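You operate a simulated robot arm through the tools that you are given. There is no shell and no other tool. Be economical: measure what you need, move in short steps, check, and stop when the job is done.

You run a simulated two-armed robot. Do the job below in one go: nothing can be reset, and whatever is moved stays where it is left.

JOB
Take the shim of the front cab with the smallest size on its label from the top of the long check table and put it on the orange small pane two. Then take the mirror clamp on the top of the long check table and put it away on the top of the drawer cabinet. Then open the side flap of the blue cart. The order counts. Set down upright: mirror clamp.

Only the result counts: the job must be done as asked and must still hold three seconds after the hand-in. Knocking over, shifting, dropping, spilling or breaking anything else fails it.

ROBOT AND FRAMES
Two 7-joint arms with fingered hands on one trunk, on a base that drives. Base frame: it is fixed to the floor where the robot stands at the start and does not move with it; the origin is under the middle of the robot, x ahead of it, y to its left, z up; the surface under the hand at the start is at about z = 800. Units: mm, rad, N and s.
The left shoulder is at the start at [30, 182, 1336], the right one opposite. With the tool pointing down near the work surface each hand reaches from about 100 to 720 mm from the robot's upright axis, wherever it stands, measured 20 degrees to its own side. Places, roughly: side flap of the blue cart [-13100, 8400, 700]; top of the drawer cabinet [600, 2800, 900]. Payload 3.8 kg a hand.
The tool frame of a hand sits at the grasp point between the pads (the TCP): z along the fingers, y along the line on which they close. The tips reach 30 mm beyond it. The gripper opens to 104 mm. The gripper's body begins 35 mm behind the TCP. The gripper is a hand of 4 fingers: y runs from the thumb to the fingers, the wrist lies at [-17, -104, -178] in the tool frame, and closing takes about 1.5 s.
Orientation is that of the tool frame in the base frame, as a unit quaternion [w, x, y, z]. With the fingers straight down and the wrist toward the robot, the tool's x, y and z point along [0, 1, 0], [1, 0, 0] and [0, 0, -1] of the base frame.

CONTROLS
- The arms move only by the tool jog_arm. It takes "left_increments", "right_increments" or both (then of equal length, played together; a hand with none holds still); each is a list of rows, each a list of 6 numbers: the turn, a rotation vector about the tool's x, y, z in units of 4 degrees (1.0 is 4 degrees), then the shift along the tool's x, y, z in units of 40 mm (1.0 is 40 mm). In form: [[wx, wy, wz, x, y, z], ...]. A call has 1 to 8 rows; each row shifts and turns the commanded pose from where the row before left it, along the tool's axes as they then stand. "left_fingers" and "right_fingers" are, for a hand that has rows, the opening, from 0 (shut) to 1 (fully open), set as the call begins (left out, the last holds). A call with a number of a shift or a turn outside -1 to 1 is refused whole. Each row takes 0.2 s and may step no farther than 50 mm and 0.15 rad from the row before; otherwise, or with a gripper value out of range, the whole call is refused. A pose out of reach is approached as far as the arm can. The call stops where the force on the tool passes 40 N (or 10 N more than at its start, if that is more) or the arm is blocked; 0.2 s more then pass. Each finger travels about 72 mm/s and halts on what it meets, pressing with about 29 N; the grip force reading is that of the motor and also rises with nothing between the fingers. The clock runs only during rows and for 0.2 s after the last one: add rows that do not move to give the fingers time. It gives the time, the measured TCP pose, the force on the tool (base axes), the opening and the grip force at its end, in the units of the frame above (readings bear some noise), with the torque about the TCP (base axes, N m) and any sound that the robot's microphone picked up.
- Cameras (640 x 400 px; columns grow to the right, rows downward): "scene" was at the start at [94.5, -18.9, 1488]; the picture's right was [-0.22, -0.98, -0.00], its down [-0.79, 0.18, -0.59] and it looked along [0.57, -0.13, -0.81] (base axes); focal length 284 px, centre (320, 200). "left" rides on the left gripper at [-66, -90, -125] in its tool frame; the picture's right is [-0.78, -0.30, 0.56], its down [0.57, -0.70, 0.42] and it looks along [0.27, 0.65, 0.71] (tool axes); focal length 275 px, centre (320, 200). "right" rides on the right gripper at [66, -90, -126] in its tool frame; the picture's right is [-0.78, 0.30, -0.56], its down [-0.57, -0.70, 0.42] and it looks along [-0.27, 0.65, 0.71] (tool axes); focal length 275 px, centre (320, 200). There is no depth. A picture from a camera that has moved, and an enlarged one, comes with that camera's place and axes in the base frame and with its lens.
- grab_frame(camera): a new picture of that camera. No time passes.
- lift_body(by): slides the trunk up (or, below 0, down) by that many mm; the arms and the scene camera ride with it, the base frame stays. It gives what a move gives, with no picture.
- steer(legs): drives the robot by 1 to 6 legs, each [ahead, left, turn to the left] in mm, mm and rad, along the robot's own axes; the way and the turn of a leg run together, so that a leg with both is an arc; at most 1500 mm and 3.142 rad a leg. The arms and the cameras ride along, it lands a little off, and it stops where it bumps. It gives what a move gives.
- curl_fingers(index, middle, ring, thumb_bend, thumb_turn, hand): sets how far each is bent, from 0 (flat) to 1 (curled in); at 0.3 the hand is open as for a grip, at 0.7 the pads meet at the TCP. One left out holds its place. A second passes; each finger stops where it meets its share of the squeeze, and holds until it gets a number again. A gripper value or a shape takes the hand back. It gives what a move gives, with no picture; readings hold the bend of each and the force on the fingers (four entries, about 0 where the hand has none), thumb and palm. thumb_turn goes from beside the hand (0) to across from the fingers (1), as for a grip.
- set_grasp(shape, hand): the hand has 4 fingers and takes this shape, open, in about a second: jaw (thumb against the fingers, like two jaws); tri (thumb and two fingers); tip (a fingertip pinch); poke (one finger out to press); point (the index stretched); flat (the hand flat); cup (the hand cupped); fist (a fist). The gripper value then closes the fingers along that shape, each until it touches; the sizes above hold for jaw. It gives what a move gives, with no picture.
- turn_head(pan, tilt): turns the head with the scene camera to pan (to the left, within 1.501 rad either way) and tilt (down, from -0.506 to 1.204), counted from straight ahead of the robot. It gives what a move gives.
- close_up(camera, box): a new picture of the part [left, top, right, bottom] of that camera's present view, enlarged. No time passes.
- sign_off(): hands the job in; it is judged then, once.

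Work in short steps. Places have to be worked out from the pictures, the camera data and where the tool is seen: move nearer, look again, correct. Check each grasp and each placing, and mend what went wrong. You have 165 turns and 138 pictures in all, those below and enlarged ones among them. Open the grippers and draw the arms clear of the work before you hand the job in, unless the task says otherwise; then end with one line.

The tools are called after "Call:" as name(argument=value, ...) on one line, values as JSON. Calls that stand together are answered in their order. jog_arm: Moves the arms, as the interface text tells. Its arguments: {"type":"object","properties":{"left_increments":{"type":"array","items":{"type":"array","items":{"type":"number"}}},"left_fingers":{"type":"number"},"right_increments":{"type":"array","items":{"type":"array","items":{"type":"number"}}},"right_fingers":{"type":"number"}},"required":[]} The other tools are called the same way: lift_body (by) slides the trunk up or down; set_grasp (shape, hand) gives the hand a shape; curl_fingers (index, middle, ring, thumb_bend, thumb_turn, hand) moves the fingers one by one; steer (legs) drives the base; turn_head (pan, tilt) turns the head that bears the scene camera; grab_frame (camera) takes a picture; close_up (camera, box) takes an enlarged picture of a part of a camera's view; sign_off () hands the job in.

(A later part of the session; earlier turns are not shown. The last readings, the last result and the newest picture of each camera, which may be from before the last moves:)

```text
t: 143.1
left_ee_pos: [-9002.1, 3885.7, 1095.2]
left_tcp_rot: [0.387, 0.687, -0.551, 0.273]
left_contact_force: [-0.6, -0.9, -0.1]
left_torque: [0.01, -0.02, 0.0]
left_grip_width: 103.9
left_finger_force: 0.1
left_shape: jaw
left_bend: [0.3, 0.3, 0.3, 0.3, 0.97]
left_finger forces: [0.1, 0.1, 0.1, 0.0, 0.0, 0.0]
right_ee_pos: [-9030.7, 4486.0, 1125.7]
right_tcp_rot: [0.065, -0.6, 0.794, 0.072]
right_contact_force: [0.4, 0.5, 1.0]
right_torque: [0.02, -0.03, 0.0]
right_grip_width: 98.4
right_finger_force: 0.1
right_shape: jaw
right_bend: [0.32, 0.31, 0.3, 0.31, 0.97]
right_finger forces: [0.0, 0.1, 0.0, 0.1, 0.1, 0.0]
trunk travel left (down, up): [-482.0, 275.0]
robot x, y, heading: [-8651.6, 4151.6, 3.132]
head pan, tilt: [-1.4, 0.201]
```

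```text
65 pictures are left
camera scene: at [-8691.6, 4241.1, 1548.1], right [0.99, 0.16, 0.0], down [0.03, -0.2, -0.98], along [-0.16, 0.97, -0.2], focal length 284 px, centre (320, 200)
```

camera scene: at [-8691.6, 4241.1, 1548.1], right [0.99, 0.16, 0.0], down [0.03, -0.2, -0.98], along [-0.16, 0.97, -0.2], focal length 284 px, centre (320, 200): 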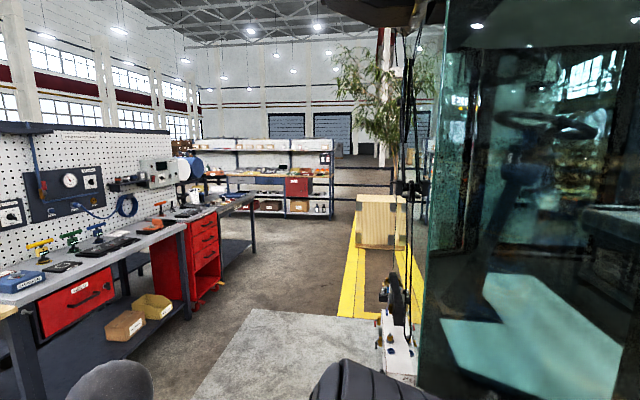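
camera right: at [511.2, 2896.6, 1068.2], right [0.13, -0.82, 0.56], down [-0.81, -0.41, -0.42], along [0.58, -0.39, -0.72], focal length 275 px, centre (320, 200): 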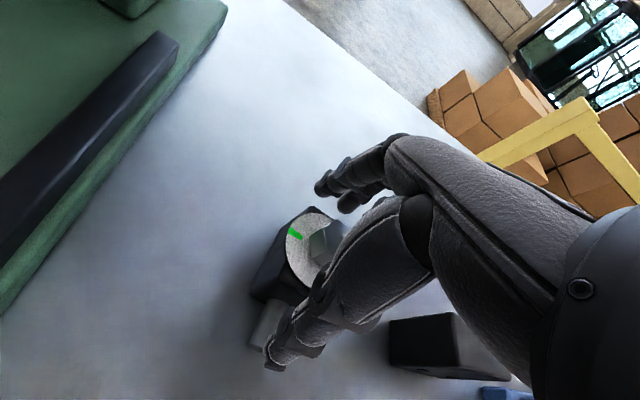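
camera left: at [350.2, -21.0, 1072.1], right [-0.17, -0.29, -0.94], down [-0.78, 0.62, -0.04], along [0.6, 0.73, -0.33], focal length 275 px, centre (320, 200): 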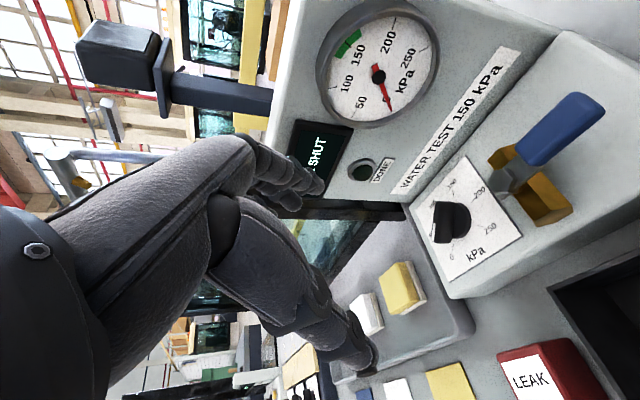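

The cart spot (-13100,8400) is hidden behind the pegboard bench (front x≈-10100, ending y≈8200). I'll go up the lane at x≈-9350, facing +y, to pass its far end.

Call:
steer(legs=[[680, 0, 0], [0, 0, -1.56], [1500, 0, 0], [1500, 0, 0]])

Call:
turn_head(pan=0.4, tilt=0.2)

Call:
grab_frame(camera="scene")

```text
t: 164.7
left_ee_pos: [-9561.6, 7514.0, 1094.7]
left_tcp_rot: [-0.467, -0.093, 0.876, 0.082]
left_contact_force: [-0.2, 0.3, 0.1]
left_torque: [0.02, -0.02, 0.01]
left_grip_width: 104.0
left_finger_force: 0.1
left_shape: jaw
left_bend: [0.3, 0.3, 0.3, 0.3, 0.97]
left_finger forces: [0.0, 0.1, 0.0, 0.1, 0.0, 0.1]
right_ee_pos: [-8962.8, 7540.2, 1126.5]
right_tcp_rot: [0.097, 0.142, 0.985, 0.005]
right_contact_force: [-0.2, 0.8, -0.2]
right_torque: [0.01, -0.01, -0.01]
right_grip_width: 98.7
right_finger_force: 0.1
right_shape: jaw
right_bend: [0.32, 0.31, 0.3, 0.31, 0.97]
right_finger forces: [0.0, 0.0, 0.1, 0.0, 0.0, 0.1]
trunk travel left (down, up): [-482.0, 275.0]
robot x, y, heading: [-9297.0, 7161.4, 1.556]
head pan, tilt: [-1.4, 0.201]
```

```text
t: 166.5
left_ee_pos: [-9560.6, 7514.5, 1095.0]
left_tcp_rot: [-0.467, -0.092, 0.876, 0.083]
left_contact_force: [-0.5, 0.1, 0.4]
left_torque: [-0.01, 0.04, 0.01]
left_grip_width: 103.8
left_finger_force: 0.1
left_shape: jaw
left_bend: [0.3, 0.3, 0.3, 0.3, 0.97]
left_finger forces: [0.0, 0.0, 0.0, 0.1, 0.0, 0.0]
right_ee_pos: [-8962.3, 7537.2, 1128.2]
right_tcp_rot: [0.097, 0.142, 0.985, 0.005]
right_contact_force: [-0.7, 0.2, 0.2]
right_torque: [0.01, -0.04, -0.01]
right_grip_width: 98.6
right_finger_force: 0.1
right_shape: jaw
right_bend: [0.32, 0.31, 0.3, 0.31, 0.97]
right_finger forces: [0.1, 0.1, 0.0, 0.0, 0.0, 0.1]
trunk travel left (down, up): [-482.0, 275.0]
robot x, y, heading: [-9295.1, 7161.1, 1.55]
head pan, tilt: [0.4, 0.201]
```

```text
64 pictures are left
camera scene: at [-9332.7, 7270.7, 1548.1], right [0.93, 0.37, 0.0], down [0.07, -0.19, -0.98], along [-0.36, 0.91, -0.2], focal length 284 px, centre (320, 200)
```

scene: 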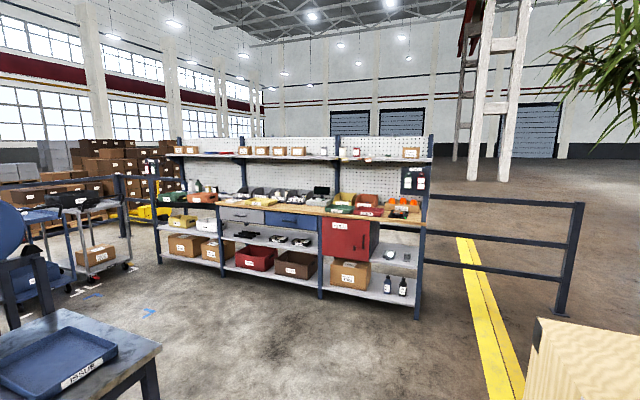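

Carts appear at the left. I look that way.

Call:
turn_head(pan=1.2, tilt=0.25)

Call:
grab_frame(camera="scene")

```text
t: 167.6
left_ee_pos: [-9560.6, 7513.8, 1094.4]
left_tcp_rot: [-0.466, -0.093, 0.876, 0.082]
left_contact_force: [0.1, -0.5, -0.2]
left_torque: [-0.02, 0.01, -0.01]
left_grip_width: 103.9
left_finger_force: 0.0
left_shape: jaw
left_bend: [0.3, 0.3, 0.3, 0.3, 0.97]
left_finger forces: [0.0, 0.0, 0.1, 0.0, 0.0, 0.0]
right_ee_pos: [-8962.6, 7538.6, 1125.6]
right_tcp_rot: [0.097, 0.142, 0.985, 0.005]
right_contact_force: [0.0, -0.2, 0.0]
right_torque: [-0.02, -0.02, 0.01]
right_grip_width: 98.4
right_finger_force: 0.0
right_shape: jaw
right_bend: [0.32, 0.31, 0.3, 0.31, 0.97]
right_finger forces: [0.0, 0.1, 0.0, 0.0, 0.0, 0.1]
trunk travel left (down, up): [-482.0, 275.0]
robot x, y, heading: [-9300.5, 7165.0, 1.554]
head pan, tilt: [1.201, 0.25]
```

```text
63 pictures are left
camera scene: at [-9384.5, 7219.7, 1543.6], right [0.38, 0.93, 0.0], down [0.23, -0.09, -0.97], along [-0.9, 0.37, -0.25], focal length 284 px, centre (320, 200)
```

scene: 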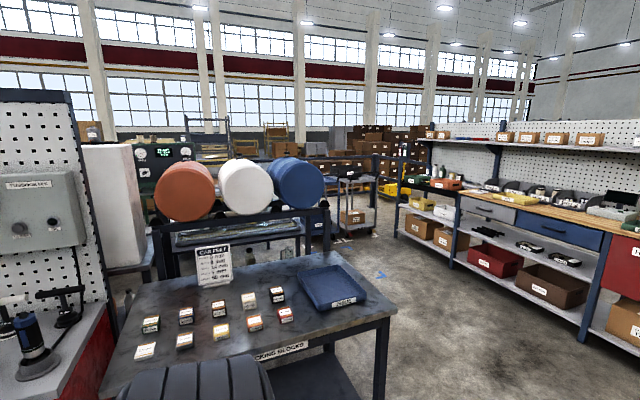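

A table ends at y≈7920 and the shelf begins at y≈9780, so I go to y≈8850, turn to face −x and look.

Call:
steer(legs=[[1450, 0, 0], [250, 0, 0], [0, 0, 1.58]])

Call:
turn_head(pan=0.0, tilt=0.3)

Call:
grab_frame(camera="scene")

```text
t: 180.2
left_ee_pos: [-9607.4, 8610.5, 1095.7]
left_tcp_rot: [0.387, 0.687, -0.551, 0.273]
left_contact_force: [-0.3, 0.2, 0.1]
left_torque: [-0.02, 0.0, -0.03]
left_grip_width: 104.0
left_finger_force: 0.1
left_shape: jaw
left_bend: [0.3, 0.3, 0.3, 0.3, 0.97]
left_finger forces: [0.0, 0.0, 0.1, 0.0, 0.0, 0.0]
right_ee_pos: [-9635.8, 9209.4, 1125.1]
right_tcp_rot: [0.064, -0.6, 0.794, 0.072]
right_contact_force: [-0.2, -0.1, 0.0]
right_torque: [0.0, 0.03, -0.01]
right_grip_width: 98.6
right_finger_force: 0.1
right_shape: jaw
right_bend: [0.32, 0.31, 0.3, 0.31, 0.97]
right_finger forces: [0.1, 0.0, 0.0, 0.0, 0.0, 0.0]
trunk travel left (down, up): [-482.0, 275.0]
robot x, y, heading: [-9256.6, 8875.1, 3.135]
head pan, tilt: [1.201, 0.25]
```

```text
t: 181.6
left_ee_pos: [-9605.8, 8610.0, 1095.0]
left_tcp_rot: [0.387, 0.687, -0.551, 0.273]
left_contact_force: [-0.3, 0.0, 0.0]
left_torque: [0.01, 0.0, 0.01]
left_grip_width: 103.8
left_finger_force: 0.1
left_shape: jaw
left_bend: [0.3, 0.3, 0.3, 0.3, 0.97]
left_finger forces: [0.0, 0.0, 0.1, 0.0, 0.0, 0.0]
right_ee_pos: [-9635.9, 9209.0, 1126.4]
right_tcp_rot: [0.065, -0.599, 0.794, 0.072]
right_contact_force: [-0.2, 0.5, -0.5]
right_torque: [0.02, 0.0, 0.0]
right_grip_width: 98.5
right_finger_force: 0.0
right_shape: jaw
right_bend: [0.32, 0.31, 0.3, 0.31, 0.97]
right_finger forces: [0.0, 0.0, 0.0, 0.0, 0.1, 0.1]
trunk travel left (down, up): [-482.0, 275.0]
robot x, y, heading: [-9255.9, 8872.2, 3.138]
head pan, tilt: [0.0, 0.3]
```

```text
62 pictures are left
camera scene: at [-9375.1, 8874.1, 1538.9], right [0.01, 1.0, 0.0], down [0.3, 0.0, -0.96], along [-0.96, 0.01, -0.3], focal length 284 px, centre (320, 200)
```

scene: 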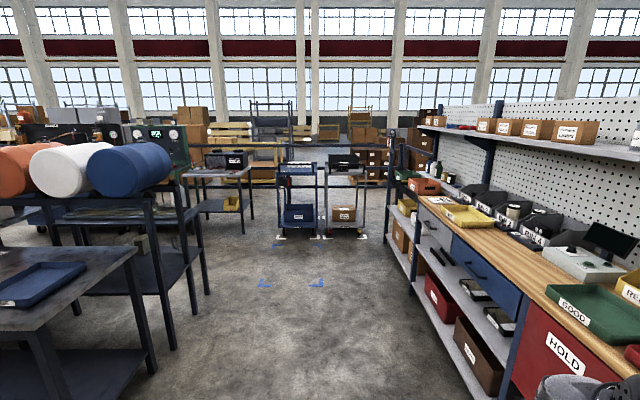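

The blue cart stands about (-12850,8600), with a grey cart to its right. I drive nearer, in line with it.

Call:
steer(legs=[[1450, 200, 0], [500, 0, 0]])

Call:
turn_head(pan=0.0, tilt=0.55)

Call:
grab_frame(camera="scene")

```text
t: 191.4
left_ee_pos: [-11552.4, 8416.3, 1094.5]
left_tcp_rot: [0.385, 0.689, -0.548, 0.275]
left_contact_force: [-0.5, -0.7, 0.2]
left_torque: [0.0, -0.02, -0.01]
left_grip_width: 103.8
left_finger_force: 0.1
left_shape: jaw
left_bend: [0.3, 0.3, 0.3, 0.3, 0.97]
left_finger forces: [0.0, 0.0, 0.0, 0.1, 0.0, 0.0]
right_ee_pos: [-11587.5, 9015.5, 1125.9]
right_tcp_rot: [0.065, -0.603, 0.792, 0.072]
right_contact_force: [-0.4, 0.2, -0.1]
right_torque: [-0.02, -0.03, 0.02]
right_grip_width: 98.4
right_finger_force: 0.0
right_shape: jaw
right_bend: [0.32, 0.31, 0.3, 0.31, 0.97]
right_finger forces: [0.0, 0.1, 0.0, 0.1, 0.1, 0.0]
trunk travel left (down, up): [-482.0, 275.0]
robot x, y, heading: [-11208.3, 8686.3, 3.133]
head pan, tilt: [0.0, 0.3]
```

```text
t: 192.1
left_ee_pos: [-11550.7, 8415.9, 1094.3]
left_tcp_rot: [0.386, 0.689, -0.548, 0.275]
left_contact_force: [1.1, -0.1, -0.5]
left_torque: [0.01, 0.02, 0.0]
left_grip_width: 103.7
left_finger_force: 0.1
left_shape: jaw
left_bend: [0.3, 0.3, 0.3, 0.3, 0.97]
left_finger forces: [0.0, 0.1, 0.0, 0.0, 0.0, 0.0]
right_ee_pos: [-11586.7, 9014.3, 1125.6]
right_tcp_rot: [0.064, -0.603, 0.792, 0.074]
right_contact_force: [-0.3, 0.5, -1.1]
right_torque: [-0.02, 0.0, -0.01]
right_grip_width: 98.3
right_finger_force: 0.0
right_shape: jaw
right_bend: [0.32, 0.31, 0.3, 0.31, 0.97]
right_finger forces: [0.0, 0.0, 0.0, 0.0, 0.1, 0.0]
trunk travel left (down, up): [-482.0, 275.0]
robot x, y, heading: [-11202.1, 8685.2, 3.142]
head pan, tilt: [0.0, 0.55]
```

```text
61 pictures are left
camera scene: at [-11318.7, 8682.4, 1515.9], right [0.0, 1.0, 0.0], down [0.52, 0.0, -0.85], along [-0.85, 0.0, -0.52], focal length 284 px, centre (320, 200)
```

scene: 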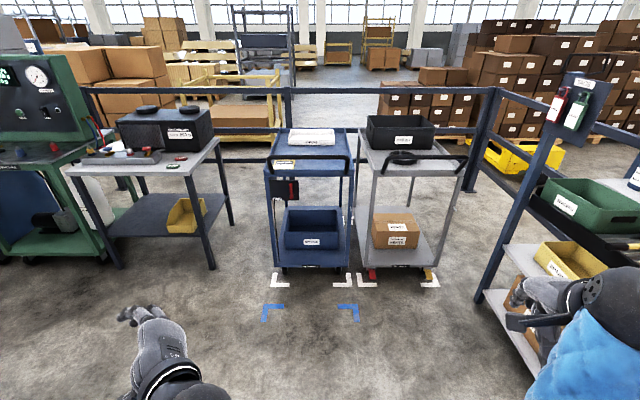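

The blue cart is right ahead; something dark with a red mark hangs at its left side. I enlarge it.

Call:
close_up(camera="scene", box=[250, 120, 370, 280])

Call:
close_up(camera="scene", box=[255, 120, 355, 200])

```text
2.50 times, centred on (310, 200) of scene
camera zoom: at [-11318.7, 8682.4, 1515.9], right [0.0, 1.0, 0.0], down [0.52, 0.0, -0.85], along [-0.85, 0.0, -0.52], focal length 709 px, centre (345, 200)
```

zoom: 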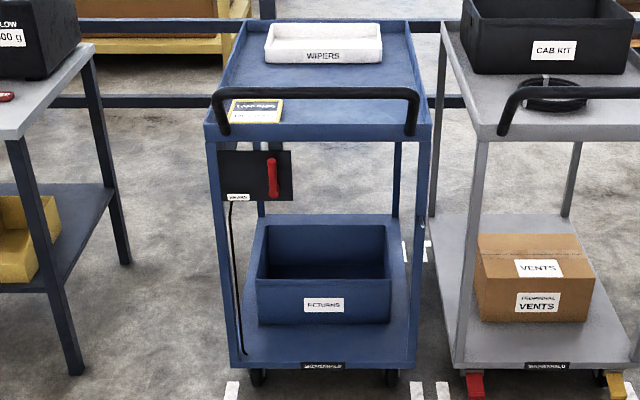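

```text
5.00 times, centred on (305, 160) of scene
camera zoom: at [-11318.7, 8682.4, 1515.9], right [0.0, 1.0, 0.0], down [0.52, 0.0, -0.85], along [-0.85, 0.0, -0.52], focal length 1418 px, centre (395, 400)
```

zoom: 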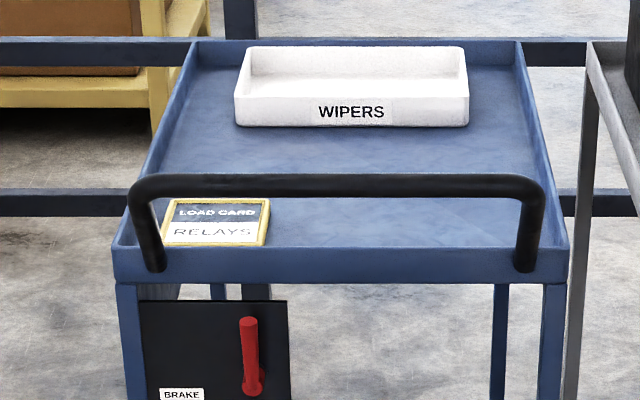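

The panel shown is the brake; the flap must be on the cart's left side (y≈8400, x≈-13100). I go forward, then left, to see that side.

Call:
steer(legs=[[650, 0, 0], [0, 420, 0]])

Call:
turn_head(pan=-0.15, tilt=0.5)

Call:
grab_frame(camera="scene")

```text
t: 197.9
left_ee_pos: [-12201.7, 7993.7, 1093.6]
left_tcp_rot: [0.384, 0.691, -0.548, 0.274]
left_contact_force: [-0.1, -0.6, -0.6]
left_torque: [0.04, -0.01, -0.04]
left_grip_width: 103.9
left_finger_force: 0.1
left_shape: jaw
left_bend: [0.3, 0.3, 0.3, 0.3, 0.97]
left_finger forces: [0.1, 0.0, 0.0, 0.0, 0.1, 0.0]
right_ee_pos: [-12237.9, 8591.3, 1126.0]
right_tcp_rot: [0.064, -0.604, 0.791, 0.074]
right_contact_force: [-1.1, -0.6, 0.5]
right_torque: [0.01, 0.0, 0.01]
right_grip_width: 98.7
right_finger_force: 0.0
right_shape: jaw
right_bend: [0.32, 0.31, 0.3, 0.31, 0.97]
right_finger forces: [0.0, 0.0, 0.0, 0.1, 0.1, 0.0]
trunk travel left (down, up): [-482.0, 275.0]
robot x, y, heading: [-11855.8, 8262.4, -3.144]
head pan, tilt: [0.0, 0.55]
```

```text
t: 198.7
left_ee_pos: [-12201.8, 7994.1, 1095.3]
left_tcp_rot: [0.385, 0.69, -0.547, 0.276]
left_contact_force: [0.6, 0.0, 0.1]
left_torque: [0.02, -0.01, 0.01]
left_grip_width: 103.8
left_finger_force: 0.0
left_shape: jaw
left_bend: [0.3, 0.3, 0.3, 0.3, 0.97]
left_finger forces: [0.0, 0.0, 0.0, 0.0, 0.1, 0.1]
right_ee_pos: [-12236.7, 8591.2, 1125.8]
right_tcp_rot: [0.064, -0.604, 0.791, 0.073]
right_contact_force: [0.3, -0.2, -0.1]
right_torque: [-0.01, 0.0, 0.01]
right_grip_width: 98.4
right_finger_force: 0.0
right_shape: jaw
right_bend: [0.32, 0.31, 0.3, 0.31, 0.97]
right_finger forces: [0.0, 0.0, 0.0, 0.0, 0.1, 0.1]
trunk travel left (down, up): [-482.0, 275.0]
robot x, y, heading: [-11854.6, 8259.5, -3.14]
head pan, tilt: [-0.15, 0.499]
```

```text
58 pictures are left
camera scene: at [-11969.9, 8273.6, 1520.4], right [0.15, 0.99, 0.0], down [0.47, -0.07, -0.88], along [-0.87, 0.13, -0.48], focal length 284 px, centre (320, 200)
```

scene: 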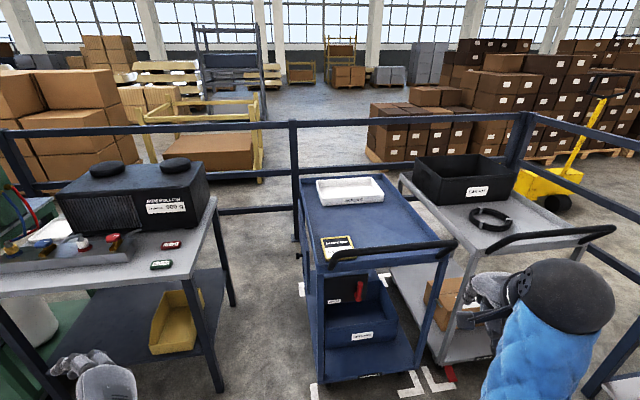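

I zoom on the cart's left side.

Call:
close_up(camera="scene", box=[270, 180, 410, 390])

Call:
close_up(camera="scene", box=[280, 210, 360, 290])

```text
1.90 times, centred on (340, 285) of scene
camera zoom: at [-11969.9, 8273.6, 1520.4], right [0.15, 0.99, 0.0], down [0.47, -0.07, -0.88], along [-0.87, 0.13, -0.48], focal length 540 px, centre (282, 38)
```

zoom: 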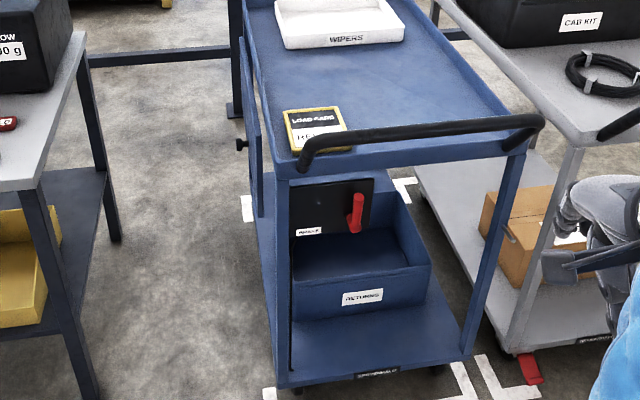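

```text
5.00 times, centred on (320, 250) of scene
camera zoom: at [-11969.9, 8273.6, 1520.4], right [0.15, 0.99, 0.0], down [0.47, -0.07, -0.88], along [-0.87, 0.13, -0.48], focal length 1418 px, centre (320, -50)
```

zoom: 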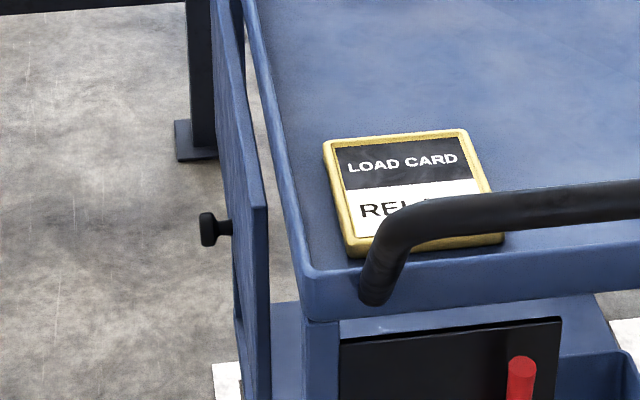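

The flap is a blue panel with a black knob on the cart's left side, at about x≈-12950…, z≈470–730. I need another angle, so I shift ahead-left a little.

Call:
steer(legs=[[150, 0, 0], [0, 280, 0]])

Call:
turn_head(pan=-0.35, tilt=0.65)

Call:
grab_frame(camera="scene")

```text
t: 201.6
left_ee_pos: [-12353.9, 7712.6, 1094.6]
left_tcp_rot: [0.386, 0.69, -0.548, 0.274]
left_contact_force: [-0.3, -0.2, 0.0]
left_torque: [0.01, 0.02, 0.0]
left_grip_width: 103.8
left_finger_force: 0.1
left_shape: jaw
left_bend: [0.3, 0.3, 0.3, 0.3, 0.97]
left_finger forces: [0.0, 0.0, 0.0, 0.1, 0.0, 0.0]
right_ee_pos: [-12387.3, 8311.4, 1125.6]
right_tcp_rot: [0.064, -0.603, 0.792, 0.074]
right_contact_force: [-0.4, -0.4, -0.2]
right_torque: [0.02, -0.01, 0.0]
right_grip_width: 98.5
right_finger_force: 0.1
right_shape: jaw
right_bend: [0.32, 0.31, 0.3, 0.31, 0.97]
right_finger forces: [0.0, 0.0, 0.0, 0.0, 0.1, 0.0]
trunk travel left (down, up): [-482.0, 275.0]
robot x, y, heading: [-12004.8, 7979.1, 3.142]
head pan, tilt: [-0.15, 0.499]
```

```text
t: 202.3
left_ee_pos: [-12352.0, 7715.4, 1095.5]
left_tcp_rot: [0.385, 0.689, -0.548, 0.276]
left_contact_force: [-0.4, -0.4, 0.6]
left_torque: [0.01, -0.01, -0.03]
left_grip_width: 103.7
left_finger_force: 0.0
left_shape: jaw
left_bend: [0.3, 0.3, 0.3, 0.3, 0.97]
left_finger forces: [0.1, 0.0, 0.1, 0.0, 0.0, 0.0]
right_ee_pos: [-12387.4, 8312.8, 1127.0]
right_tcp_rot: [0.064, -0.603, 0.792, 0.073]
right_contact_force: [0.1, 0.7, -0.4]
right_torque: [0.02, -0.03, 0.01]
right_grip_width: 98.5
right_finger_force: 0.1
right_shape: jaw
right_bend: [0.32, 0.31, 0.3, 0.31, 0.97]
right_finger forces: [0.0, 0.0, 0.1, 0.1, 0.0, 0.0]
trunk travel left (down, up): [-482.0, 275.0]
robot x, y, heading: [-12005.3, 7986.4, 3.144]
head pan, tilt: [-0.351, 0.649]
```

```text
55 pictures are left
camera scene: at [-12111.9, 8009.8, 1507.1], right [0.34, 0.94, 0.0], down [0.57, -0.21, -0.8], along [-0.75, 0.27, -0.6], focal length 284 px, centre (320, 200)
```

scene: 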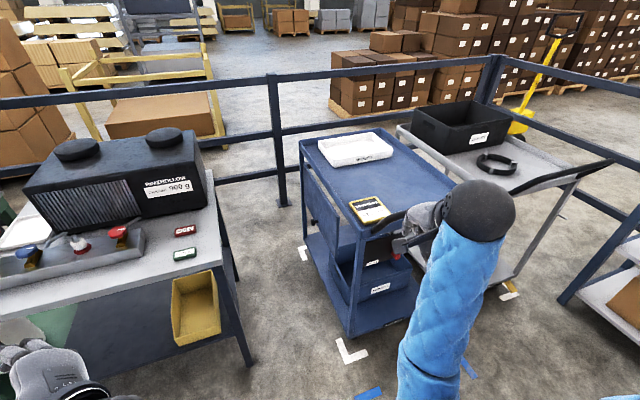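

Call:
close_up(camera="scene", box=[280, 140, 400, 260])

```text
3.33 times, centred on (340, 200) of scene
camera zoom: at [-12111.9, 8009.8, 1507.1], right [0.34, 0.94, 0.0], down [0.57, -0.21, -0.8], along [-0.75, 0.27, -0.6], focal length 946 px, centre (253, 200)
```

zoom: 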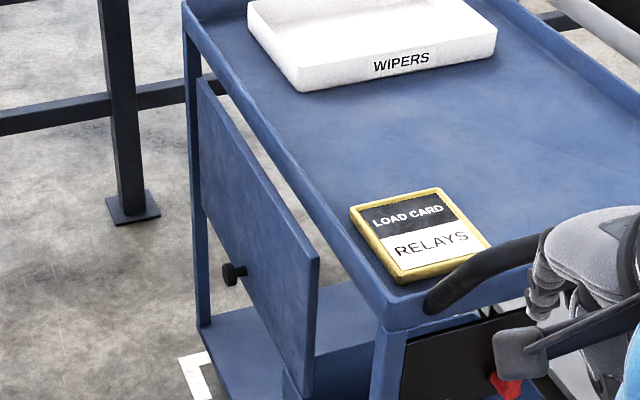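

Triangulated: the flap spans x −12868…−13312, z 565–796 at y≈8358, with the knob low at its middle (−13070,8325,613), so it is hinged along its top. I'll open it by hooking a finger behind its front edge and swinging it out and up with the right hand. First I stow the left hand lower and nearer to me.

Call:
jog_arm(left_increments=[[0, 0, 0, -0.8, -0.23, 0.55], [0, 0, 0, -0.8, -0.23, 0.55], [0, 0, 0, -0.8, -0.23, 0.55], [0, 0, 0, -0.8, -0.23, 0.55], [0, 0, 0, -0.8, -0.23, 0.55], [0, 0, 0, -0.8, -0.23, 0.55]])

Call:
jog_arm(left_increments=[[0, 0, 0, 0.24, -0.95, -0.05], [0, 0, 0, 0.24, -0.95, -0.05], [0, 0, 0, 0.24, -0.95, -0.05], [0, 0, 0, 0.24, -0.95, -0.05]])

Call:
set_grasp(hand="right", shape="point")

Call:
grab_frame(camera="right")

```text
t: 203.7
left_ee_pos: [-12341.6, 7702.0, 849.8]
left_tcp_rot: [0.397, 0.671, -0.554, 0.291]
left_contact_force: [-0.1, 0.4, -0.1]
left_torque: [0.01, 0.01, 0.0]
left_grip_width: 104.0
left_finger_force: 0.1
left_shape: jaw
left_bend: [0.3, 0.3, 0.3, 0.3, 0.97]
left_finger forces: [0.1, 0.0, 0.0, 0.1, 0.1, 0.0]
right_ee_pos: [-12387.5, 8312.7, 1126.3]
right_tcp_rot: [0.064, -0.603, 0.792, 0.073]
right_contact_force: [0.3, 0.4, 1.2]
right_torque: [0.0, 0.0, -0.01]
right_grip_width: 98.6
right_finger_force: 0.0
right_shape: jaw
right_bend: [0.32, 0.31, 0.3, 0.31, 0.97]
right_finger forces: [0.0, 0.0, 0.1, 0.0, 0.0, 0.1]
trunk travel left (down, up): [-482.0, 275.0]
robot x, y, heading: [-12004.8, 7980.8, 3.145]
head pan, tilt: [-0.351, 0.649]
```

```text
t: 204.7
left_ee_pos: [-12194.4, 7715.0, 855.2]
left_tcp_rot: [0.386, 0.69, -0.548, 0.274]
left_contact_force: [-0.3, -0.5, 0.6]
left_torque: [0.02, 0.0, 0.0]
left_grip_width: 104.0
left_finger_force: 0.1
left_shape: jaw
left_bend: [0.3, 0.3, 0.3, 0.3, 0.97]
left_finger forces: [0.0, 0.0, 0.1, 0.1, 0.1, 0.0]
right_ee_pos: [-12386.8, 8311.9, 1125.4]
right_tcp_rot: [0.064, -0.603, 0.792, 0.073]
right_contact_force: [-0.3, 0.1, -0.1]
right_torque: [0.0, 0.02, -0.01]
right_grip_width: 98.3
right_finger_force: 0.2
right_shape: jaw
right_bend: [0.32, 0.31, 0.3, 0.31, 0.97]
right_finger forces: [0.0, 0.1, 0.1, 0.0, 0.1, 0.0]
trunk travel left (down, up): [-482.0, 275.0]
robot x, y, heading: [-12004.9, 7985.1, 3.139]
head pan, tilt: [-0.351, 0.649]
```

```text
t: 205.6
left_ee_pos: [-12196.5, 7715.2, 855.3]
left_tcp_rot: [0.386, 0.689, -0.548, 0.275]
left_contact_force: [0.2, 0.6, 0.5]
left_torque: [0.01, 0.01, 0.04]
left_grip_width: 103.9
left_finger_force: 0.1
left_shape: jaw
left_bend: [0.3, 0.3, 0.3, 0.3, 0.97]
left_finger forces: [0.0, 0.0, 0.1, 0.1, 0.1, 0.1]
right_ee_pos: [-12387.8, 8312.8, 1126.4]
right_tcp_rot: [0.064, -0.603, 0.792, 0.072]
right_contact_force: [-0.6, -1.1, 0.2]
right_torque: [0.0, 0.02, 0.01]
right_grip_width: 0.1
right_finger_force: 0.1
right_shape: point
right_bend: [0.2, 1.0, 1.0, 0.99, 0.87]
right_finger forces: [0.0, 0.0, 0.0, 0.0, 0.0, 0.0]
trunk travel left (down, up): [-482.0, 275.0]
robot x, y, heading: [-12008.7, 7981.4, 3.143]
head pan, tilt: [-0.351, 0.649]
```

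```text
53 pictures are left
camera right: at [-12320.3, 8202.4, 1233.6], right [-0.09, 0.7, 0.7], down [0.83, 0.44, -0.33], along [-0.55, 0.56, -0.63], focal length 275 px, centre (320, 200)
```

right: 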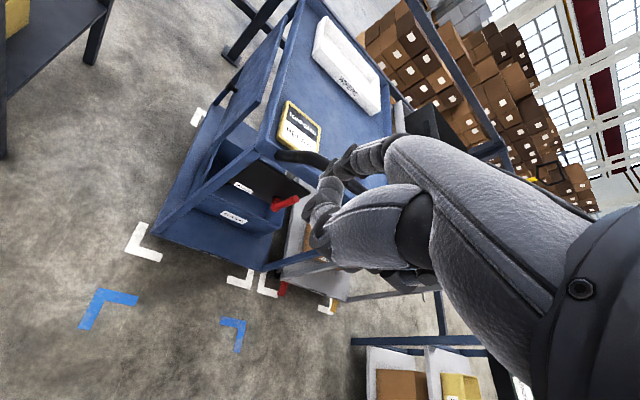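

The left hand is stowed. I stretch the right index fully and look at the hand with the head camera to learn where the fingertip is.

Call:
curl_fingers(hand="right", index=0)

Call:
turn_head(pan=-0.8, tilt=0.65)

Call:
grab_frame(camera="scene")

Call:
close_up(camera="right", box=[280, 90, 460, 290])

```text
t: 206.6
left_ee_pos: [-12195.9, 7714.5, 855.1]
left_tcp_rot: [0.386, 0.689, -0.548, 0.275]
left_contact_force: [-0.2, 0.2, 0.0]
left_torque: [0.0, -0.01, 0.03]
left_grip_width: 103.8
left_finger_force: 0.1
left_shape: jaw
left_bend: [0.3, 0.3, 0.3, 0.3, 0.97]
left_finger forces: [0.0, 0.1, 0.0, 0.0, 0.0, 0.0]
right_ee_pos: [-12388.1, 8312.6, 1126.6]
right_tcp_rot: [0.064, -0.603, 0.792, 0.072]
right_contact_force: [-0.1, 0.7, 0.2]
right_torque: [0.0, -0.01, -0.04]
right_grip_width: 51.1
right_finger_force: 0.0
right_shape: fingers
right_bend: [0.0, 1.0, 1.0, 0.99, 0.87]
right_finger forces: [0.0, 0.0, 0.0, 0.0, 0.1, 0.0]
trunk travel left (down, up): [-482.0, 275.0]
robot x, y, heading: [-12004.6, 7980.1, 3.141]
head pan, tilt: [-0.351, 0.649]
```

```text
t: 207.5
left_ee_pos: [-12193.9, 7714.2, 855.2]
left_tcp_rot: [0.386, 0.689, -0.548, 0.276]
left_contact_force: [0.3, 0.0, 0.5]
left_torque: [-0.01, 0.0, -0.02]
left_grip_width: 104.0
left_finger_force: 0.1
left_shape: jaw
left_bend: [0.3, 0.3, 0.3, 0.3, 0.97]
left_finger forces: [0.0, 0.0, 0.0, 0.0, 0.1, 0.0]
right_ee_pos: [-12387.8, 8312.1, 1126.8]
right_tcp_rot: [0.064, -0.603, 0.792, 0.073]
right_contact_force: [-0.3, -0.5, 0.6]
right_torque: [0.01, -0.03, 0.0]
right_grip_width: 50.8
right_finger_force: 0.0
right_shape: fingers
right_bend: [0.0, 1.0, 1.0, 0.99, 0.87]
right_finger forces: [0.1, 0.0, 0.0, 0.0, 0.0, 0.0]
trunk travel left (down, up): [-482.0, 275.0]
robot x, y, heading: [-12001.6, 7979.1, 3.143]
head pan, tilt: [-0.799, 0.649]
```

```text
52 pictures are left
camera scene: at [-12090.8, 8041.8, 1507.1], right [0.72, 0.7, 0.0], down [0.42, -0.43, -0.8], along [-0.56, 0.57, -0.6], focal length 284 px, centre (320, 200)
```

scene: 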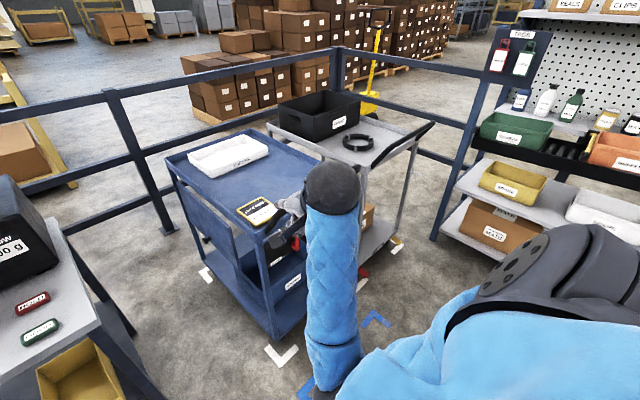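

```text
2.00 times, centred on (370, 190) of right
camera zoom: at [-12320.4, 8202.4, 1233.6], right [-0.09, 0.7, 0.7], down [0.83, 0.44, -0.33], along [-0.55, 0.56, -0.63], focal length 551 px, centre (220, 220)
```

zoom: 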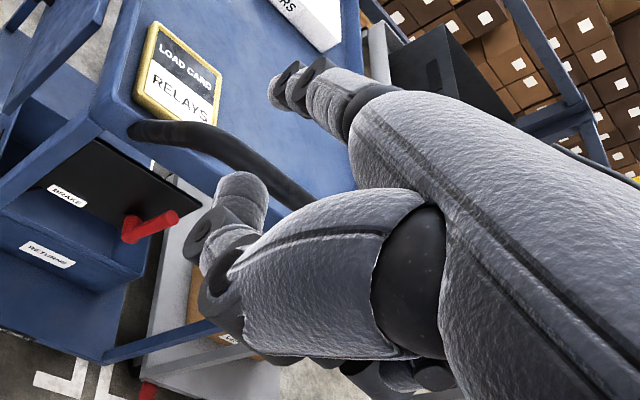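

The straight-hand geometry favours gripping the knob instead: closing along x lets the knob pivot in the grip while I follow the arc about the top hinge. I set the hand back to jaw and turn it so it approaches from above-left at 45°.

Call:
set_grasp(hand="right", shape="jaw")

Call:
jog_arm(right_increments=[[0, -1, -0.95, 0, 0, 0], [0, -1, -0.95, 0, 0, 0], [0, -1, -0.95, 0, 0, 0], [0, -1, -0.95, 0, 0, 0], [0, -1, 0, 0, 0, 0], [0, -1, 0, 0, 0, 0], [0, -1, 0, 0, 0, 0], [0, -1, 0, 0, 0, 0]])

Call:
steer(legs=[[395, 0, 0]])

Call:
turn_head(pan=-0.35, tilt=0.8)

Call:
grab_frame(camera="scene")

```text
t: 208.4
left_ee_pos: [-12194.9, 7715.0, 856.0]
left_tcp_rot: [0.385, 0.689, -0.549, 0.275]
left_contact_force: [0.0, -0.3, -0.6]
left_torque: [0.0, 0.03, 0.02]
left_grip_width: 103.9
left_finger_force: 0.1
left_shape: jaw
left_bend: [0.3, 0.3, 0.3, 0.3, 0.97]
left_finger forces: [0.0, 0.0, 0.0, 0.0, 0.0, 0.0]
right_ee_pos: [-12388.4, 8312.4, 1126.3]
right_tcp_rot: [0.063, -0.603, 0.792, 0.073]
right_contact_force: [-0.1, -0.1, 0.4]
right_torque: [-0.01, 0.02, 0.01]
right_grip_width: 103.7
right_finger_force: 0.1
right_shape: jaw
right_bend: [0.3, 0.3, 0.3, 0.3, 0.97]
right_finger forces: [0.1, 0.0, 0.0, 0.1, 0.1, 0.1]
trunk travel left (down, up): [-482.0, 275.0]
robot x, y, heading: [-12005.6, 7979.4, 3.145]
head pan, tilt: [-0.799, 0.649]
```

```text
t: 210.2
left_ee_pos: [-12194.8, 7714.3, 856.5]
left_tcp_rot: [0.385, 0.69, -0.548, 0.275]
left_contact_force: [-0.1, -0.3, -0.8]
left_torque: [0.0, -0.02, 0.02]
left_grip_width: 103.9
left_finger_force: 0.1
left_shape: jaw
left_bend: [0.3, 0.3, 0.3, 0.3, 0.97]
left_finger forces: [0.1, 0.1, 0.0, 0.0, 0.1, 0.1]
right_ee_pos: [-12386.6, 8312.0, 1125.9]
right_tcp_rot: [-0.277, 0.659, -0.656, -0.241]
right_contact_force: [-0.1, 0.0, -0.1]
right_torque: [-0.01, -0.02, -0.01]
right_grip_width: 103.6
right_finger_force: 0.0
right_shape: jaw
right_bend: [0.3, 0.3, 0.3, 0.3, 0.97]
right_finger forces: [0.0, 0.1, 0.0, 0.0, 0.0, 0.0]
trunk travel left (down, up): [-482.0, 275.0]
robot x, y, heading: [-12004.9, 7984.5, 3.143]
head pan, tilt: [-0.799, 0.649]
```

```text
t: 212.7
left_ee_pos: [-12593.6, 7715.0, 855.9]
left_tcp_rot: [0.385, 0.689, -0.549, 0.274]
left_contact_force: [-0.9, 0.1, 0.2]
left_torque: [0.02, 0.02, 0.01]
left_grip_width: 103.9
left_finger_force: 0.1
left_shape: jaw
left_bend: [0.3, 0.3, 0.3, 0.3, 0.97]
left_finger forces: [0.0, 0.0, 0.0, 0.1, 0.1, 0.0]
right_ee_pos: [-12785.0, 8313.4, 1125.9]
right_tcp_rot: [-0.277, 0.659, -0.657, -0.241]
right_contact_force: [0.2, -0.4, 0.5]
right_torque: [0.01, -0.04, -0.03]
right_grip_width: 103.8
right_finger_force: 0.1
right_shape: jaw
right_bend: [0.3, 0.3, 0.3, 0.3, 0.97]
right_finger forces: [0.1, 0.0, 0.0, 0.1, 0.0, 0.0]
trunk travel left (down, up): [-482.0, 275.0]
robot x, y, heading: [-12404.4, 7981.9, 3.14]
head pan, tilt: [-0.799, 0.649]
```

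```text
t: 213.6
left_ee_pos: [-12593.9, 7715.6, 855.1]
left_tcp_rot: [0.386, 0.688, -0.549, 0.275]
left_contact_force: [0.4, 0.2, -0.7]
left_torque: [-0.04, 0.0, -0.01]
left_grip_width: 103.8
left_finger_force: 0.0
left_shape: jaw
left_bend: [0.3, 0.3, 0.3, 0.3, 0.97]
left_finger forces: [0.0, 0.0, 0.0, 0.1, 0.0, 0.1]
right_ee_pos: [-12784.5, 8313.6, 1125.8]
right_tcp_rot: [-0.277, 0.659, -0.657, -0.24]
right_contact_force: [0.3, -0.6, 0.4]
right_torque: [0.0, 0.0, 0.0]
right_grip_width: 103.5
right_finger_force: 0.0
right_shape: jaw
right_bend: [0.3, 0.3, 0.3, 0.3, 0.97]
right_finger forces: [0.0, 0.1, 0.0, 0.0, 0.1, 0.1]
trunk travel left (down, up): [-482.0, 275.0]
robot x, y, heading: [-12403.4, 7982.3, 3.142]
head pan, tilt: [-0.351, 0.799]
```

```text
50 pictures are left
camera scene: at [-12503.6, 8008.2, 1494.5], right [0.35, 0.94, 0.0], down [0.67, -0.25, -0.7], along [-0.65, 0.24, -0.72], focal length 284 px, centre (320, 200)
```

scene: 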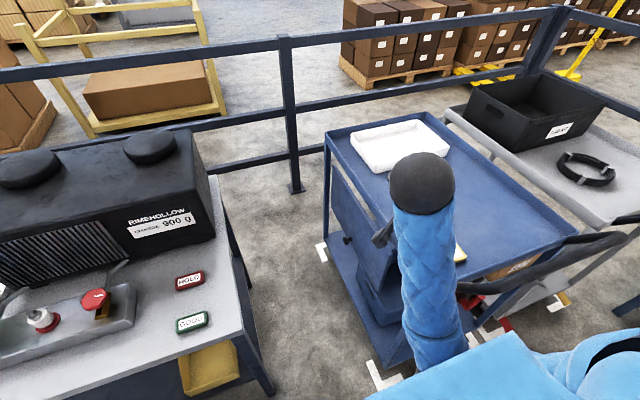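

The hand has the wanted attitude. I zoom on the knob from here to refine its place.

Call:
close_up(camera="scene", box=[315, 150, 415, 290])

```text
2.86 times, centred on (365, 220) of scene
camera zoom: at [-12503.6, 8008.2, 1494.5], right [0.35, 0.94, 0.0], down [0.67, -0.25, -0.7], along [-0.65, 0.24, -0.72], focal length 810 px, centre (191, 143)
```

zoom: 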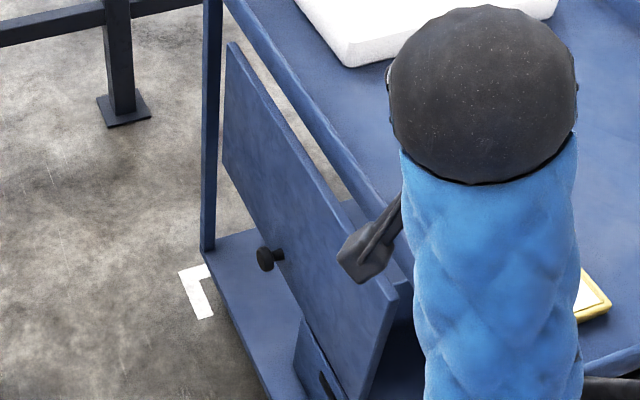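

The knob head is confirmed at (−13066,8323,613). I move the hand a bit away from the cart and lower the trunk by 370 mm.

Call:
jog_arm(right_increments=[[0, 0, 0, 0.6, 0, -0.56], [0, 0, 0, 0.6, 0, -0.56]])

Call:
lift_body(by=-370)

Call:
grab_frame(camera="scene")

Call:
grab_frame(camera="right")

```text
t: 214.2
left_ee_pos: [-12593.5, 7715.8, 854.6]
left_tcp_rot: [0.386, 0.689, -0.548, 0.275]
left_contact_force: [0.0, 0.2, 0.3]
left_torque: [-0.03, -0.02, 0.0]
left_grip_width: 104.1
left_finger_force: 0.1
left_shape: jaw
left_bend: [0.3, 0.3, 0.3, 0.3, 0.97]
left_finger forces: [0.0, 0.0, 0.0, 0.1, 0.1, 0.1]
right_ee_pos: [-12789.0, 8259.6, 1132.5]
right_tcp_rot: [0.285, -0.647, 0.659, 0.255]
right_contact_force: [-1.1, 0.0, 0.0]
right_torque: [-0.01, -0.01, 0.02]
right_grip_width: 103.9
right_finger_force: 0.1
right_shape: jaw
right_bend: [0.3, 0.3, 0.3, 0.3, 0.97]
right_finger forces: [0.0, 0.1, 0.0, 0.0, 0.0, 0.0]
trunk travel left (down, up): [-482.0, 275.0]
robot x, y, heading: [-12404.4, 7982.2, 3.141]
head pan, tilt: [-0.351, 0.799]
```

```text
t: 215.9
left_ee_pos: [-12592.3, 7716.7, 689.7]
left_tcp_rot: [0.383, 0.688, -0.551, 0.276]
left_contact_force: [-1.2, 0.3, 0.2]
left_torque: [0.0, -0.03, -0.02]
left_grip_width: 103.8
left_finger_force: 0.0
left_shape: jaw
left_bend: [0.3, 0.3, 0.3, 0.3, 0.97]
left_finger forces: [0.1, 0.0, 0.1, 0.1, 0.0, 0.0]
right_ee_pos: [-12792.4, 8284.1, 971.7]
right_tcp_rot: [0.319, -0.627, 0.649, 0.291]
right_contact_force: [0.2, 0.0, 0.2]
right_torque: [0.02, -0.03, 0.0]
right_grip_width: 103.5
right_finger_force: 0.1
right_shape: jaw
right_bend: [0.3, 0.3, 0.3, 0.3, 0.97]
right_finger forces: [0.0, 0.1, 0.1, 0.1, 0.1, 0.0]
trunk travel left (down, up): [-317.0, 439.0]
robot x, y, heading: [-12404.9, 7982.8, 3.14]
head pan, tilt: [-0.351, 0.799]
stopped: the arm was blocked; the commanded pose is now the measured one
```

```text
48 pictures are left
camera scene: at [-12546.0, 8008.3, 1327.9], right [0.35, 0.94, 0.0], down [0.67, -0.25, -0.7], along [-0.65, 0.24, -0.72], focal length 284 px, centre (320, 200)
```

scene: 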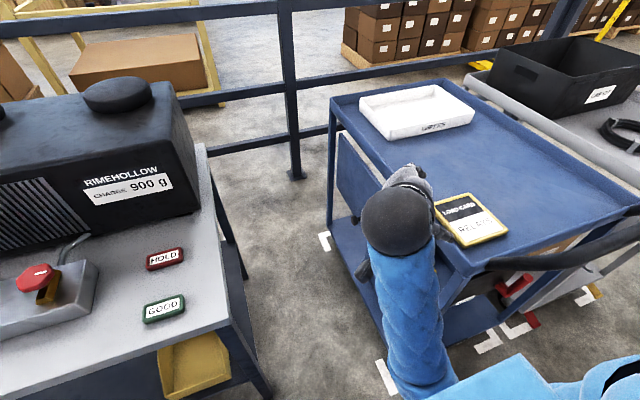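

```text
47 pictures are left
camera right: at [-12709.7, 8141.2, 1002.0], right [-0.32, 0.07, 0.95], down [0.73, 0.66, 0.2], along [-0.61, 0.75, -0.26], focal length 275 px, centre (320, 200)
```

right: 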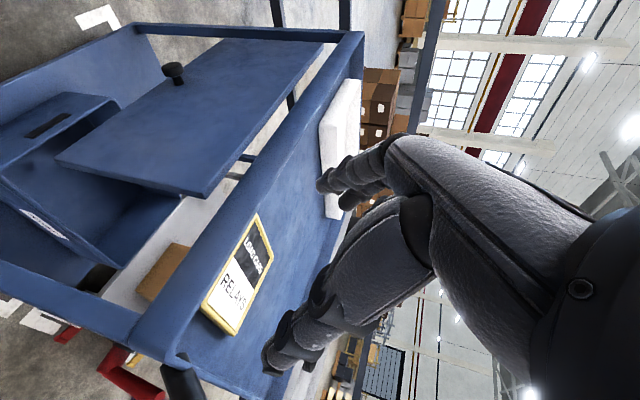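

The trunk stopped after 165 mm with the arm near a limit. The wrist view shows the knob near the flap's lower edge, as I judged. I move the hand ahead over the gap, then down with the arm.

Call:
jog_arm(right_increments=[[0, 0, 0, 0.3, 0.4, -0.3], [0, 0, 0, 0.1, 0.97, -0.16], [0, 0, 0, 0.1, 0.97, -0.16], [0, 0, 0, 0.1, 0.97, -0.16], [0, 0, 0, 0.1, 0.97, -0.16], [0, 0, 0, 0.1, 0.97, -0.16], [0, 0, 0, 0.1, 0.97, -0.16], [0, 0, 0, 0, 0.6, 0]])

Call:
lift_body(by=-120)

Call:
grab_frame(camera="scene")

```text
t: 217.8
left_ee_pos: [-12592.4, 7715.6, 690.7]
left_tcp_rot: [0.384, 0.688, -0.55, 0.277]
left_contact_force: [-0.4, 0.1, -0.1]
left_torque: [0.03, -0.01, 0.0]
left_grip_width: 103.9
left_finger_force: 0.1
left_shape: jaw
left_bend: [0.3, 0.3, 0.3, 0.3, 0.97]
left_finger forces: [0.0, 0.0, 0.1, 0.0, 0.1, 0.1]
right_ee_pos: [-13067.4, 8232.5, 969.3]
right_tcp_rot: [0.317, -0.628, 0.65, 0.288]
right_contact_force: [-0.5, -0.3, 0.5]
right_torque: [0.01, 0.0, -0.03]
right_grip_width: 103.8
right_finger_force: 0.1
right_shape: jaw
right_bend: [0.3, 0.3, 0.3, 0.3, 0.97]
right_finger forces: [0.0, 0.0, 0.0, 0.0, 0.0, 0.0]
trunk travel left (down, up): [-317.0, 439.0]
robot x, y, heading: [-12404.1, 7981.4, 3.142]
head pan, tilt: [-0.351, 0.799]
```

```text
t: 219.2
left_ee_pos: [-12591.5, 7715.8, 570.3]
left_tcp_rot: [0.384, 0.688, -0.549, 0.276]
left_contact_force: [-0.3, 1.0, 0.5]
left_torque: [-0.01, -0.04, 0.01]
left_grip_width: 103.5
left_finger_force: 0.0
left_shape: jaw
left_bend: [0.3, 0.3, 0.3, 0.3, 0.97]
left_finger forces: [0.1, 0.1, 0.0, 0.0, 0.1, 0.1]
right_ee_pos: [-13067.5, 8234.2, 851.9]
right_tcp_rot: [0.318, -0.627, 0.649, 0.289]
right_contact_force: [-0.3, -0.2, 0.7]
right_torque: [-0.04, -0.01, 0.0]
right_grip_width: 103.7
right_finger_force: 0.1
right_shape: jaw
right_bend: [0.3, 0.3, 0.3, 0.3, 0.97]
right_finger forces: [0.0, 0.0, 0.1, 0.0, 0.1, 0.0]
trunk travel left (down, up): [-197.0, 559.0]
robot x, y, heading: [-12405.2, 7986.3, 3.141]
head pan, tilt: [-0.351, 0.799]
```

```text
46 pictures are left
camera scene: at [-12598.6, 8008.3, 1205.9], right [0.35, 0.94, 0.0], down [0.67, -0.25, -0.7], along [-0.65, 0.24, -0.72], focal length 284 px, centre (320, 200)
```

scene: 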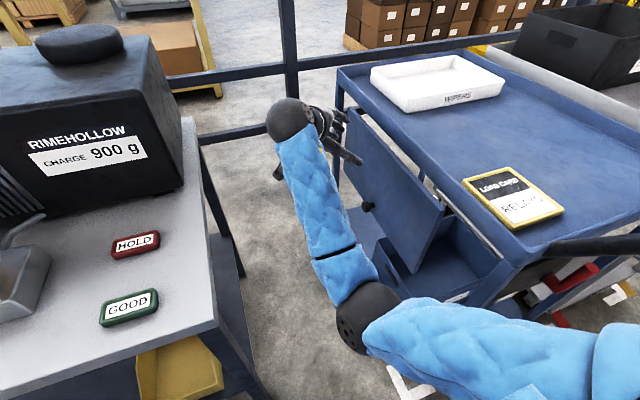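

The trunk now went down freely and the knob again projects to (−13066,8320,613). I go to a pre-approach point 90 mm off along the finger direction.

Call:
jog_arm(right_increments=[[0, 0, 0, 0.82, 0.03, 0.79], [0, 0, 0, 0.82, 0.03, 0.79], [0, 0, 0, 0.82, 0.03, 0.79], [0, 0, 0, 0.82, 0.03, 0.79]])

Call:
grab_frame(camera="right")

Call:
grab_frame(camera="scene")

```text
t: 220.2
left_ee_pos: [-12592.5, 7715.8, 570.7]
left_tcp_rot: [0.384, 0.688, -0.551, 0.276]
left_contact_force: [0.1, -0.3, 0.1]
left_torque: [0.01, 0.01, -0.01]
left_grip_width: 103.8
left_finger_force: 0.0
left_shape: jaw
left_bend: [0.3, 0.3, 0.3, 0.3, 0.97]
left_finger forces: [0.0, 0.1, 0.0, 0.0, 0.1, 0.1]
right_ee_pos: [-13066.7, 8248.7, 666.5]
right_tcp_rot: [0.317, -0.628, 0.65, 0.289]
right_contact_force: [0.7, -0.2, 0.1]
right_torque: [-0.02, -0.02, 0.0]
right_grip_width: 103.9
right_finger_force: 0.2
right_shape: jaw
right_bend: [0.3, 0.3, 0.3, 0.3, 0.97]
right_finger forces: [0.1, 0.1, 0.1, 0.0, 0.1, 0.0]
trunk travel left (down, up): [-197.0, 559.0]
robot x, y, heading: [-12402.7, 7982.3, 3.137]
head pan, tilt: [-0.351, 0.799]
```

```text
45 pictures are left
camera right: at [-12983.9, 8105.7, 698.1], right [-0.32, 0.07, 0.95], down [0.73, 0.66, 0.19], along [-0.61, 0.75, -0.26], focal length 275 px, centre (320, 200)
```

right: 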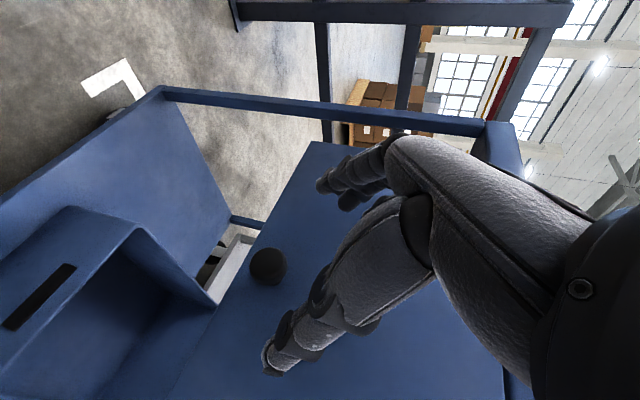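

```text
44 pictures are left
camera scene: at [-12599.2, 8008.4, 1205.6], right [0.35, 0.94, 0.0], down [0.67, -0.25, -0.7], along [-0.65, 0.24, -0.72], focal length 284 px, centre (320, 200)
```

scene: 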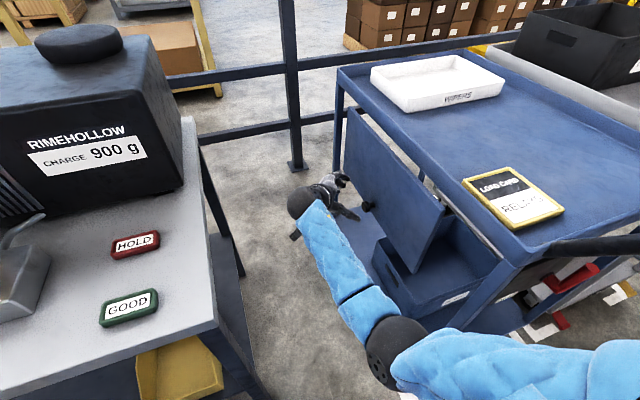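

The wrist camera gives the knob at (−13071,8320,607), straight along the finger direction. I advance 86 mm and close.

Call:
jog_arm(right_increments=[[0, 0, 0, 0, 0.1, 0.9], [0, 0, 0, 0, 0.1, 0.8], [0, 0, 0, 0, 0, 0.45]])

Call:
grab_frame(camera="right")

```text
t: 221.1
left_ee_pos: [-12590.4, 7713.8, 570.4]
left_tcp_rot: [0.383, 0.689, -0.55, 0.276]
left_contact_force: [-0.5, 0.2, -0.7]
left_torque: [0.0, -0.01, -0.01]
left_grip_width: 104.0
left_finger_force: 0.1
left_shape: jaw
left_bend: [0.3, 0.3, 0.3, 0.3, 0.97]
left_finger forces: [0.0, 0.0, 0.1, 0.0, 0.0, 0.0]
right_ee_pos: [-13073.3, 8308.1, 614.4]
right_tcp_rot: [0.314, -0.631, 0.647, 0.29]
right_contact_force: [4.5, -19.8, 5.3]
right_torque: [0.53, 0.43, 1.1]
right_grip_width: 103.8
right_finger_force: 0.1
right_shape: jaw
right_bend: [0.3, 0.3, 0.3, 0.3, 0.97]
right_finger forces: [0.0, 0.0, 19.8, 0.1, 0.0, 0.0]
trunk travel left (down, up): [-197.0, 559.0]
robot x, y, heading: [-12405.9, 7983.6, 3.136]
head pan, tilt: [-0.351, 0.799]
```

```text
43 pictures are left
camera right: at [-12988.2, 8166.9, 645.7], right [-0.31, 0.07, 0.95], down [0.72, 0.67, 0.19], along [-0.62, 0.74, -0.26], focal length 275 px, centre (320, 200)
```

right: 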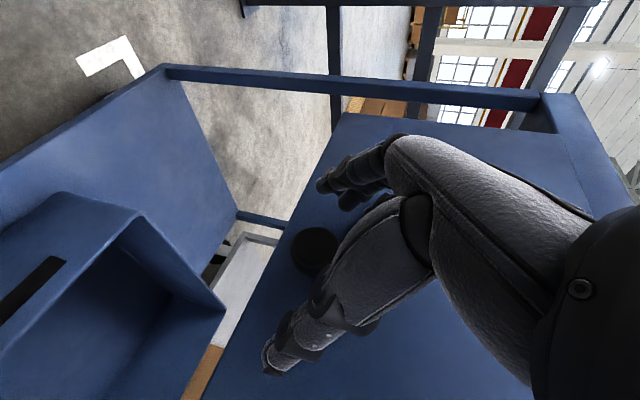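

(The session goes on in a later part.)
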